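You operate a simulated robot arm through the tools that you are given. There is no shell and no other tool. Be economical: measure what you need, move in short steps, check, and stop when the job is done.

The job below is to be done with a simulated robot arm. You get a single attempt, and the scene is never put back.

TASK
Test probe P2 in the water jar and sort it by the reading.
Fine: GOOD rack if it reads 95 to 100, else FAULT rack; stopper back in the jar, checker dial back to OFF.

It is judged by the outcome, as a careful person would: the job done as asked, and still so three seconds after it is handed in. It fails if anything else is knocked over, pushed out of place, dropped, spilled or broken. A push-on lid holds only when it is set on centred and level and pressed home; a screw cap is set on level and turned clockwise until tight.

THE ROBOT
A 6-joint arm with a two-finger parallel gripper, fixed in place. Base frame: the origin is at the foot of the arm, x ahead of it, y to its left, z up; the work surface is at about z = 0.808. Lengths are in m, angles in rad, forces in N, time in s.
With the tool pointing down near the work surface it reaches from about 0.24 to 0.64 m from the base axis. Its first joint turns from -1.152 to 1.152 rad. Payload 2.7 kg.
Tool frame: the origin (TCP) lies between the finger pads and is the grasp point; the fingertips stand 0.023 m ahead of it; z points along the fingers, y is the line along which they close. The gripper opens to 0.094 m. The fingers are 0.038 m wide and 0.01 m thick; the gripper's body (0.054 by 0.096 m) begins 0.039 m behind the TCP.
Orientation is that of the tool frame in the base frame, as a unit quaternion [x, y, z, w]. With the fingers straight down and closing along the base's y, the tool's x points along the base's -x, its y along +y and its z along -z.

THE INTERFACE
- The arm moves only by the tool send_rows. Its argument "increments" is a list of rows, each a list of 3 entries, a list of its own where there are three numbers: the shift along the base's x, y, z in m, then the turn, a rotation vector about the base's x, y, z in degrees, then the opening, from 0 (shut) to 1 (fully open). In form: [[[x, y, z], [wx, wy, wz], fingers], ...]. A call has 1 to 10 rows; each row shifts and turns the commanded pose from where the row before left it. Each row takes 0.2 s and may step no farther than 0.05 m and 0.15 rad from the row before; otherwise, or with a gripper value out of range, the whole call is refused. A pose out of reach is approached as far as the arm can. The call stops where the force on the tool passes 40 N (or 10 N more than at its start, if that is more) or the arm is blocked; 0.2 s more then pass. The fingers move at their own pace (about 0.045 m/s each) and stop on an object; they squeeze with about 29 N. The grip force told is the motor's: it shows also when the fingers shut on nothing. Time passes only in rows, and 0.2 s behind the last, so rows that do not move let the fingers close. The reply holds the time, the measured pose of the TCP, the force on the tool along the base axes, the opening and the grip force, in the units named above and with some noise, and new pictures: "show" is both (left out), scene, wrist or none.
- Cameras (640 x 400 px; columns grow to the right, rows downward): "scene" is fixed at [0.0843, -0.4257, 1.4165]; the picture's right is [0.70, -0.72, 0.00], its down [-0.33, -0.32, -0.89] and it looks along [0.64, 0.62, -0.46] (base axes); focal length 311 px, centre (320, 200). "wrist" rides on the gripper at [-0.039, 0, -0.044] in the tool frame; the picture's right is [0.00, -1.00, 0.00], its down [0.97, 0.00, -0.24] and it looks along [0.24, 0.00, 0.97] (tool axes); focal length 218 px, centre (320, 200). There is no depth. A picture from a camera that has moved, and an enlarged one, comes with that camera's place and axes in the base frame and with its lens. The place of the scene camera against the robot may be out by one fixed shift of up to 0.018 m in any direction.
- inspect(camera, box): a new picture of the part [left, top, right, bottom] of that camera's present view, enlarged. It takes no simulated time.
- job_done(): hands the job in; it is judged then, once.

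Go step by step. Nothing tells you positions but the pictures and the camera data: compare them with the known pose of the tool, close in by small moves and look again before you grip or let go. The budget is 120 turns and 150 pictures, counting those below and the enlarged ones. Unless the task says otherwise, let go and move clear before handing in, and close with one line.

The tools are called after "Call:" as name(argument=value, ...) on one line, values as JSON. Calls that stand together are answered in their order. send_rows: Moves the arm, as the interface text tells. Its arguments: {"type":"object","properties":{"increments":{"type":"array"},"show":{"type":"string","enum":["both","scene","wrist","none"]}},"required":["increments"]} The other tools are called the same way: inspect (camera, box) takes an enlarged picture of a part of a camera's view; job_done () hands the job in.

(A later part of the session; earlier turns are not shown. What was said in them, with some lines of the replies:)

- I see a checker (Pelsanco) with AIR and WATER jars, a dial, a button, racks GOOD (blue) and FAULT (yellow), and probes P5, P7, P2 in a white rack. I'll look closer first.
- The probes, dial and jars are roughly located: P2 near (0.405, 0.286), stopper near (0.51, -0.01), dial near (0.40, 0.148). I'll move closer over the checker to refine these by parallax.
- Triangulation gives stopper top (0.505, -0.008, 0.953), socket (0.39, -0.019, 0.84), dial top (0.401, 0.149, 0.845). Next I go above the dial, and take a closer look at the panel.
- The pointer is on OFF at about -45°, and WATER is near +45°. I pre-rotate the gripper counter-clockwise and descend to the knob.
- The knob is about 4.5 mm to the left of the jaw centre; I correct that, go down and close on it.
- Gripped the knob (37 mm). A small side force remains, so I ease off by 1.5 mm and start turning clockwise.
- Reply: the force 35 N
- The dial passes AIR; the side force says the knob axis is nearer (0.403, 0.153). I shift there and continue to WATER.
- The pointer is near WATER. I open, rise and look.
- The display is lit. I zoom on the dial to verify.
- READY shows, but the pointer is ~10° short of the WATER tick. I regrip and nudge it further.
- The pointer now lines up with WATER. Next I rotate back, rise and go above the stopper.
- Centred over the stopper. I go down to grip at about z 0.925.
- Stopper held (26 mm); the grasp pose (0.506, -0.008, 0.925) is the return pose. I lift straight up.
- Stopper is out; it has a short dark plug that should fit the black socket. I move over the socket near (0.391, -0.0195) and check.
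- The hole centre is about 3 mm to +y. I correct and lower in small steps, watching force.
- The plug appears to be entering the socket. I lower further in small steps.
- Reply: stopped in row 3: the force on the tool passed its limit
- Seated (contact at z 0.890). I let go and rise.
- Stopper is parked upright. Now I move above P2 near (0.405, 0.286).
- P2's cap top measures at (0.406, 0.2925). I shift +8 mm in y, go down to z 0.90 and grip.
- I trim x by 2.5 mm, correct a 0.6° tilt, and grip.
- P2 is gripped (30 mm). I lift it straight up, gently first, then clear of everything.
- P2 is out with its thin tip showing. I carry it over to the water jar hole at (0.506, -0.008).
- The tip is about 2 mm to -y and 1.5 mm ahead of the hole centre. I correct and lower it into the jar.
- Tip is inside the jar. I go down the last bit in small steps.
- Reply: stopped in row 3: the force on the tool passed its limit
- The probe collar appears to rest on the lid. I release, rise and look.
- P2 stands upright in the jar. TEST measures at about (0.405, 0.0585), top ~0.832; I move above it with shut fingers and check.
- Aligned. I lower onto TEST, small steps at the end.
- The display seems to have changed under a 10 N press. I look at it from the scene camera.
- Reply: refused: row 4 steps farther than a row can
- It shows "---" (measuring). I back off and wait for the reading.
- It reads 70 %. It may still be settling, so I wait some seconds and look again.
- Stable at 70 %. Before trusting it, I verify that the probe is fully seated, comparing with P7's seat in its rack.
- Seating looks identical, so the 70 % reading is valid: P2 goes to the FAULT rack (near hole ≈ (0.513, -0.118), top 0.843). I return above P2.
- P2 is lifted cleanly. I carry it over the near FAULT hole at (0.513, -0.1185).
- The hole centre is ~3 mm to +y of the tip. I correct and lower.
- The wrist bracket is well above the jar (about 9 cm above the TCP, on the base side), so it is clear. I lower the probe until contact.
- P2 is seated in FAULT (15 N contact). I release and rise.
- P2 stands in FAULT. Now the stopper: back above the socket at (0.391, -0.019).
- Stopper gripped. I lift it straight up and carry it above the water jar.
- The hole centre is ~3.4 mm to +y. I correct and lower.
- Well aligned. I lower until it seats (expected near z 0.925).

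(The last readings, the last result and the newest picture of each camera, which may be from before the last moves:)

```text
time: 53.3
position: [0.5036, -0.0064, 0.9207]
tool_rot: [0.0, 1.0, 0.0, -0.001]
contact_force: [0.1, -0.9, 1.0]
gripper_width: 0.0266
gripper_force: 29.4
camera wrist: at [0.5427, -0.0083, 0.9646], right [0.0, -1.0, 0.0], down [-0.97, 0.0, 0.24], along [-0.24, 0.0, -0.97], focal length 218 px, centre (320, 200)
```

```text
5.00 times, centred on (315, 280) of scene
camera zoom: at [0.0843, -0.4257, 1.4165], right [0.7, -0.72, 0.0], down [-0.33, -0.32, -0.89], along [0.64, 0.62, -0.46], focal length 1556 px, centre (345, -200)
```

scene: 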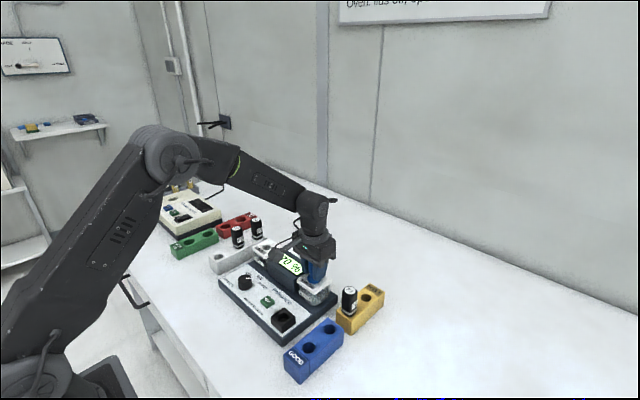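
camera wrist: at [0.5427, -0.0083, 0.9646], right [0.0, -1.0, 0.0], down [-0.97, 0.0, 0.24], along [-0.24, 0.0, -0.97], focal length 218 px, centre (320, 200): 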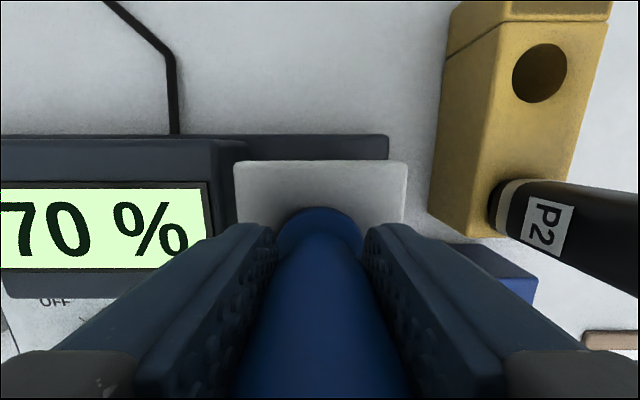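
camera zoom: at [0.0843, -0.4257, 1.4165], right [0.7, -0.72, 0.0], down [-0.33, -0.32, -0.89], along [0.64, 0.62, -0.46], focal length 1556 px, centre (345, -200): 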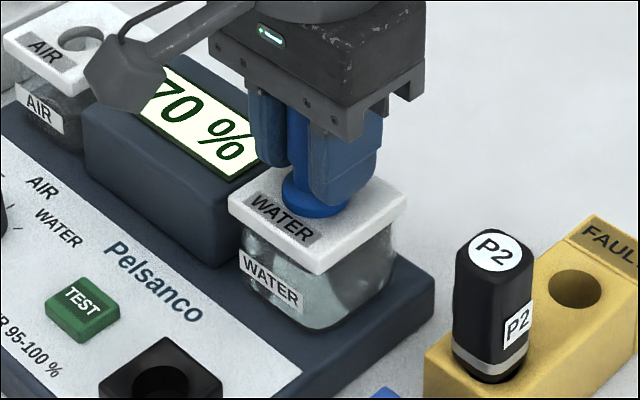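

Call:
send_rows(increments=[[[0, 0, -0.0015], [0, 0, 0], 0.0], [[0, 0, -0.0015], [0, 0, 0], 0.0], [[0, 0, -0.0015], [0, 0, 0], 0.0], [[0, 0, -0.0015], [0, 0, 0], 0.0]], show="none")

Call:
inspect(camera="scene", box=[295, 250, 335, 300])

```text
time: 54.3
position: [0.5053, -0.0066, 0.9197]
tool_rot: [-0.001, 1.0, -0.001, 0.004]
contact_force: [-6.2, 0.1, 6.1]
gripper_width: 0.0269
gripper_force: 28.6
stopped in row 4: the force on the tool passed its limit (the readings are from after the stop); the commanded pose is now the measured one
```

```text
8.00 times, centred on (315, 275) of scene
camera zoom: at [0.0841, -0.4257, 1.4165], right [0.7, -0.72, 0.0], down [-0.33, -0.32, -0.89], along [0.64, 0.62, -0.46], focal length 2489 px, centre (360, -400)
```

zoom: 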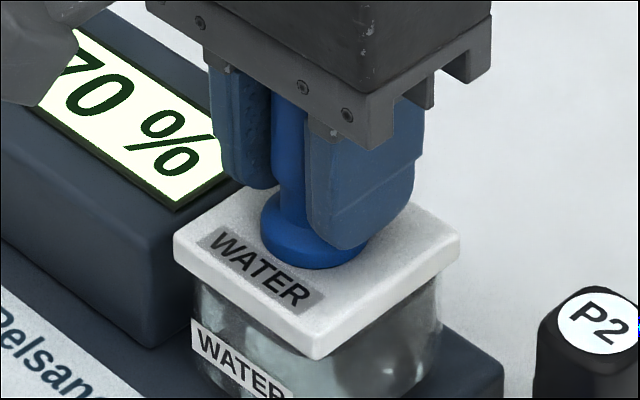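

The stopper's flange is flat on the lid and it has taken a firm press. I release and rise.

Call:
send_rows(increments=[[[0, 0, 0], [0, 0.5, 0], 0.3], [[0, 0, 0], [0, 0, 0], 0.6], [[0, 0, 0], [0, 0, 0], 0.6], [[0, 0, 0.04], [0, 0, 0], 0.6], [[0, 0, 0.05], [0, 0, 0], 0.6], [[0, 0, 0.02], [0, 0, 0], 0.6]], show="wrist")

Call:
inspect(camera="scene", box=[280, 230, 350, 320])

```text
time: 55.7
position: [0.5075, -0.0084, 1.0271]
tool_rot: [-0.001, 1.0, -0.001, 0.0]
contact_force: [-0.1, 1.0, 0.4]
gripper_width: 0.0565
gripper_force: 0.0
camera wrist: at [0.5464, -0.0083, 1.0727], right [0.0, -1.0, 0.0], down [-0.97, 0.0, 0.24], along [-0.24, 0.0, -0.97], focal length 218 px, centre (320, 200)
```

wrist: 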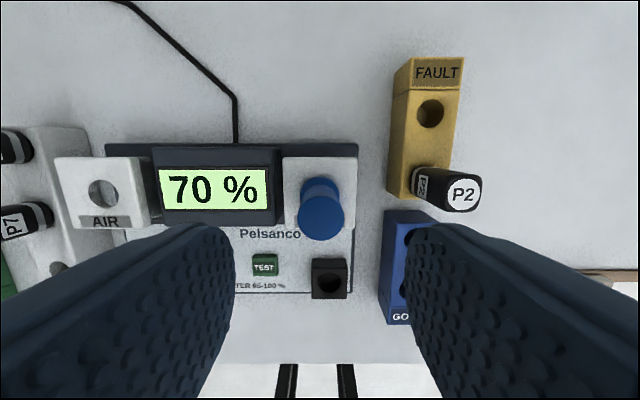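

```text
4.44 times, centred on (315, 275) of scene
camera zoom: at [0.0843, -0.4257, 1.4165], right [0.7, -0.72, 0.0], down [-0.33, -0.32, -0.89], along [0.64, 0.62, -0.46], focal length 1383 px, centre (342, -133)
```

zoom: 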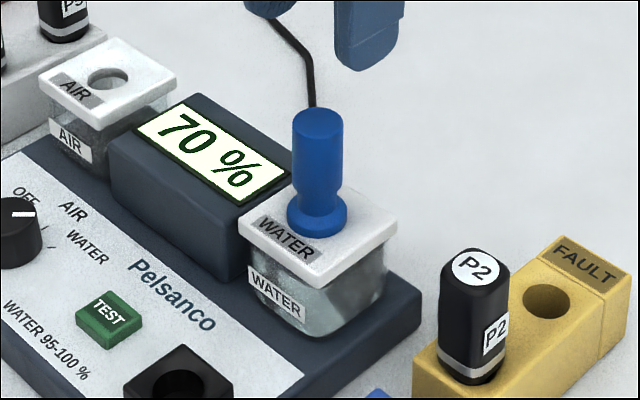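

Stopper is back. Now the dial: I move above it at (0.402, 0.1525) pre-rotating the gripper clockwise by 50°.

Call:
send_rows(increments=[[[-0.0175, 0.0268, 0], [0, 0, -8.3], 0.65], [[-0.0175, 0.0268, 0], [0, 0, -8.3], 0.65], [[-0.0175, 0.0268, 0], [0, 0, -8.3], 0.65], [[-0.0175, 0.0268, 0], [0, 0, -8.3], 0.65], [[-0.0175, 0.0268, 0], [0, 0, -8.3], 0.65], [[-0.0175, 0.0268, 0], [0, 0, -8.3], 0.65], [[0, 0, -0.045], [0, 0, 0], 0.65], [[0, 0, -0.045], [0, 0, 0], 0.65], [[0, 0, -0.04], [0, 0, 0], 0.65]], show="wrist")

```text
time: 57.7
position: [0.4039, 0.1515, 0.8991]
tool_rot: [0.421, 0.907, 0.0, -0.001]
contact_force: [-0.7, -0.6, -0.2]
gripper_width: 0.0611
gripper_force: 0.1
camera wrist: at [0.4272, 0.1205, 0.9432], right [-0.76, -0.65, 0.0], down [-0.63, 0.74, 0.24], along [-0.16, 0.18, -0.97], focal length 218 px, centre (320, 200)
```

wrist: 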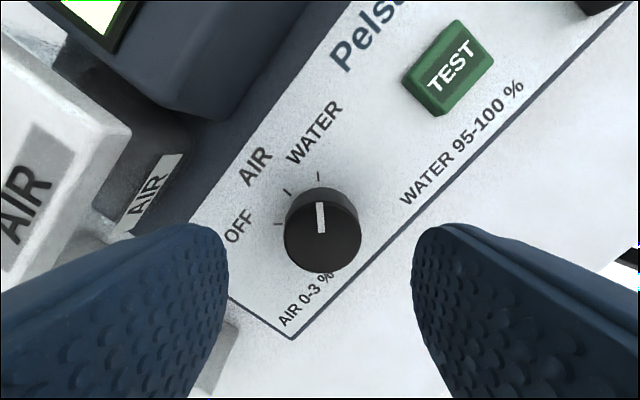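

Centred on the knob. I go down, grip and turn counter-clockwise by 48° first.

Call:
send_rows(increments=[[[-0.001, 0.0005, -0.025], [0, 0, 0], 0.65], [[0, 0, -0.0185], [0, 0, 0], 0.65], [[0, 0, 0], [0, 0, 0], 0.0], [[0, 0, 0], [0, 0, 0], 0.0], [[0, 0, 0], [0, 0, 0], 0.0], [[0, 0, 0], [0, 0, 8], 0.0], [[0, 0, 0], [0, 0, 8], 0.0], [[0, 0, 0], [0, 0, 8], 0.0], [[0, 0, 0], [0, 0, 8], 0.0], [[0, 0, 0], [0, 0, 8], 0.0]], show="wrist")

```text
time: 59.9
position: [0.3995, 0.1522, 0.8543]
tool_rot: [0.084, 0.996, -0.002, -0.001]
contact_force: [-1.0, -29.2, 8.5]
gripper_width: 0.0371
gripper_force: 44.6
camera wrist: at [0.4379, 0.1443, 0.8989], right [-0.17, -0.99, 0.0], down [-0.96, 0.16, 0.24], along [-0.24, 0.04, -0.97], focal length 218 px, centre (320, 200)
```

wrist: 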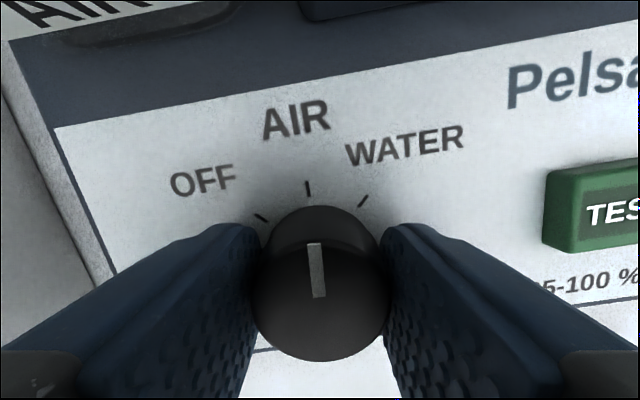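

A side force of -29 N in y; I relieve it and continue turning to OFF.

Call:
send_rows(increments=[[[0, -0.0025, 0], [0, 0, 0], 0.0], [[0, 0, 0], [0, 0, 8], 0.0], [[0, 0, 0], [0, 0, 8], 0.0], [[0, 0, 0], [0, 0, 8], 0.0], [[0, 0, 0], [0, 0, 8], 0.0], [[0, 0, 0], [0, 0, 8], 0.0], [[0, 0, 0], [0, 0, 8], 0.0], [[0, 0, 0], [0, 0, 6], 0.0]], show="wrist")

```text
time: 61.7
position: [0.4003, 0.1521, 0.8544]
tool_rot: [-0.377, 0.926, 0.0, 0.001]
contact_force: [7.3, -16.4, -5.2]
gripper_width: 0.0372
gripper_force: 45.0
camera wrist: at [0.4279, 0.1774, 0.8993], right [0.7, -0.72, 0.0], down [-0.7, -0.68, 0.24], along [-0.17, -0.17, -0.97], focal length 218 px, centre (320, 200)
```

wrist: 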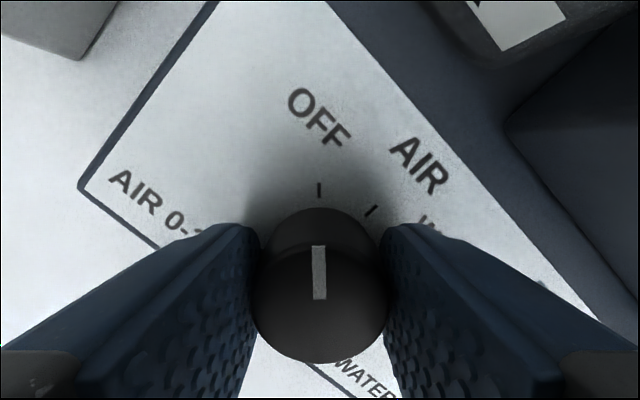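

The pointer lines up with the OFF tick. I release, rise clear and check everything.

Call:
send_rows(increments=[[[0, 0, 0], [0, 0, 0], 0.65], [[0, 0, 0], [0, 0, 0], 0.65], [[0, 0, 0.03], [0, 0, 0], 0.65], [[0, 0, 0.045], [0, 0, 0], 0.65]])

Call:
inspect(camera="wrist", box=[230, 90, 410, 260])

Call:
inspect(camera="scene", box=[200, 200, 400, 390])

```text
time: 62.7
position: [0.4013, 0.152, 0.9316]
tool_rot: [-0.377, 0.926, -0.001, 0.0]
contact_force: [-0.2, 1.0, 0.1]
gripper_width: 0.0612
gripper_force: 0.2
camera wrist: at [0.4286, 0.1772, 0.9758], right [0.7, -0.72, 0.0], down [-0.7, -0.68, 0.24], along [-0.17, -0.17, -0.97], focal length 218 px, centre (320, 200)
```

scene: 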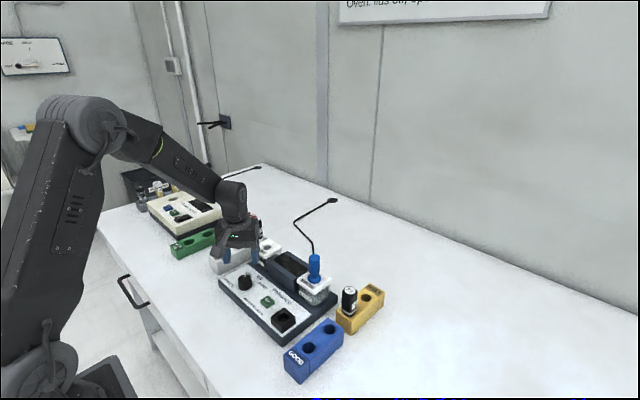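
wrist: 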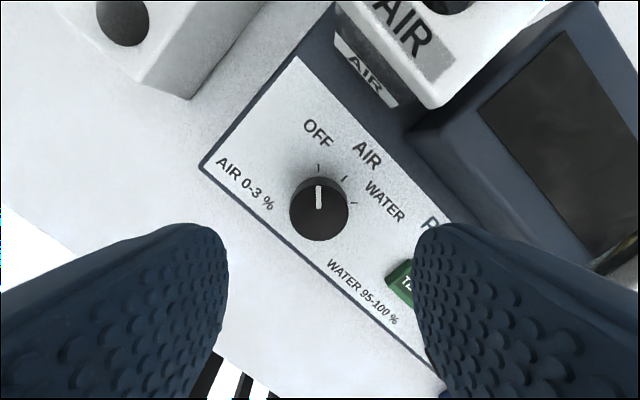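

```text
2.35 times, centred on (320, 175) of wrist
camera zoom: at [0.4286, 0.1772, 0.9758], right [0.7, -0.72, 0.0], down [-0.7, -0.68, 0.24], along [-0.17, -0.17, -0.97], focal length 514 px, centre (320, 259)
```

zoom: 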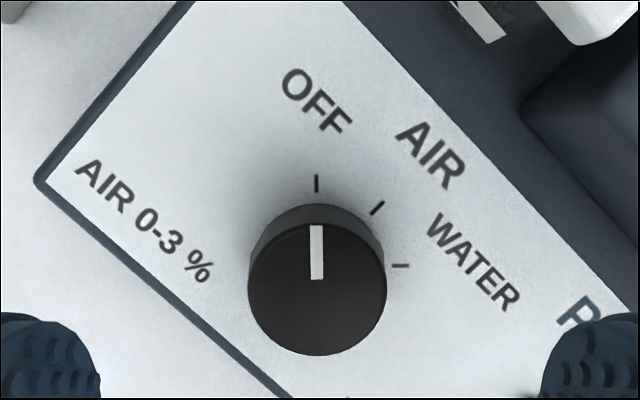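

```text
2.11 times, centred on (300, 295) of scene
camera zoom: at [0.0843, -0.4257, 1.4165], right [0.7, -0.72, 0.0], down [-0.33, -0.32, -0.89], along [0.64, 0.62, -0.46], focal length 655 px, centre (362, 0)
```

zoom: 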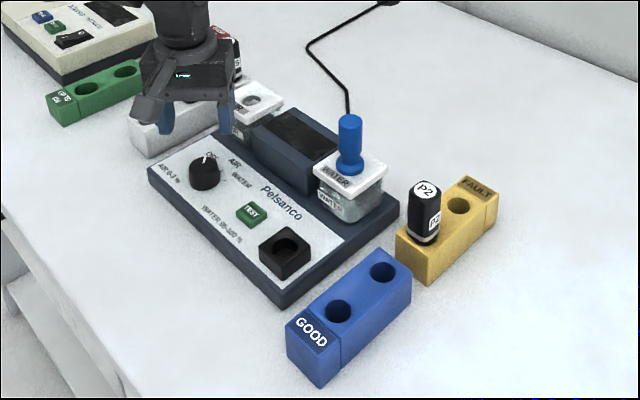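

Dial is on OFF with the display dark, the stopper is in the jar, and P2 is in FAULT. I rise well clear, check once more, then hand in.

Call:
send_rows(increments=[[[0, 0, 0.05], [0, 0, 0], 0.65], [[0, 0, 0.05], [0, 0, 0], 0.65], [[0, 0, 0.05], [0, 0, 0], 0.65], [[0, 0, 0.05], [0, 0, 0], 0.65]], show="scene")

```text
time: 63.7
position: [0.3996, 0.1506, 1.1315]
tool_rot: [-0.376, 0.927, -0.001, -0.001]
contact_force: [0.2, -1.0, 0.4]
gripper_width: 0.0611
gripper_force: 0.0
```

scene: 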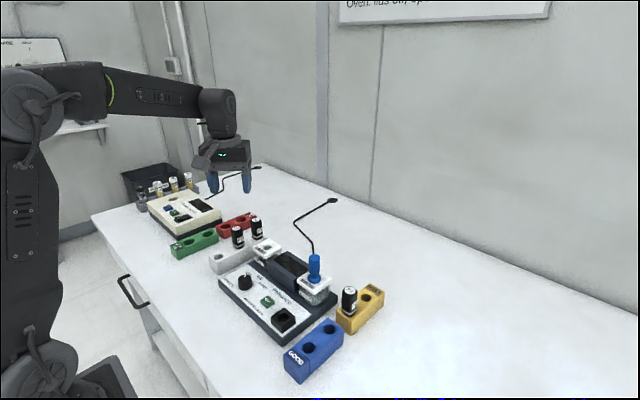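

Everything is in place and the arm is clear; I hand in.

Call:
job_done()

```text
The job is handed in.
```

P2 read 70 % in the water jar, so it went to the FAULT rack; the stopper is back in the jar and the dial is on OFF.
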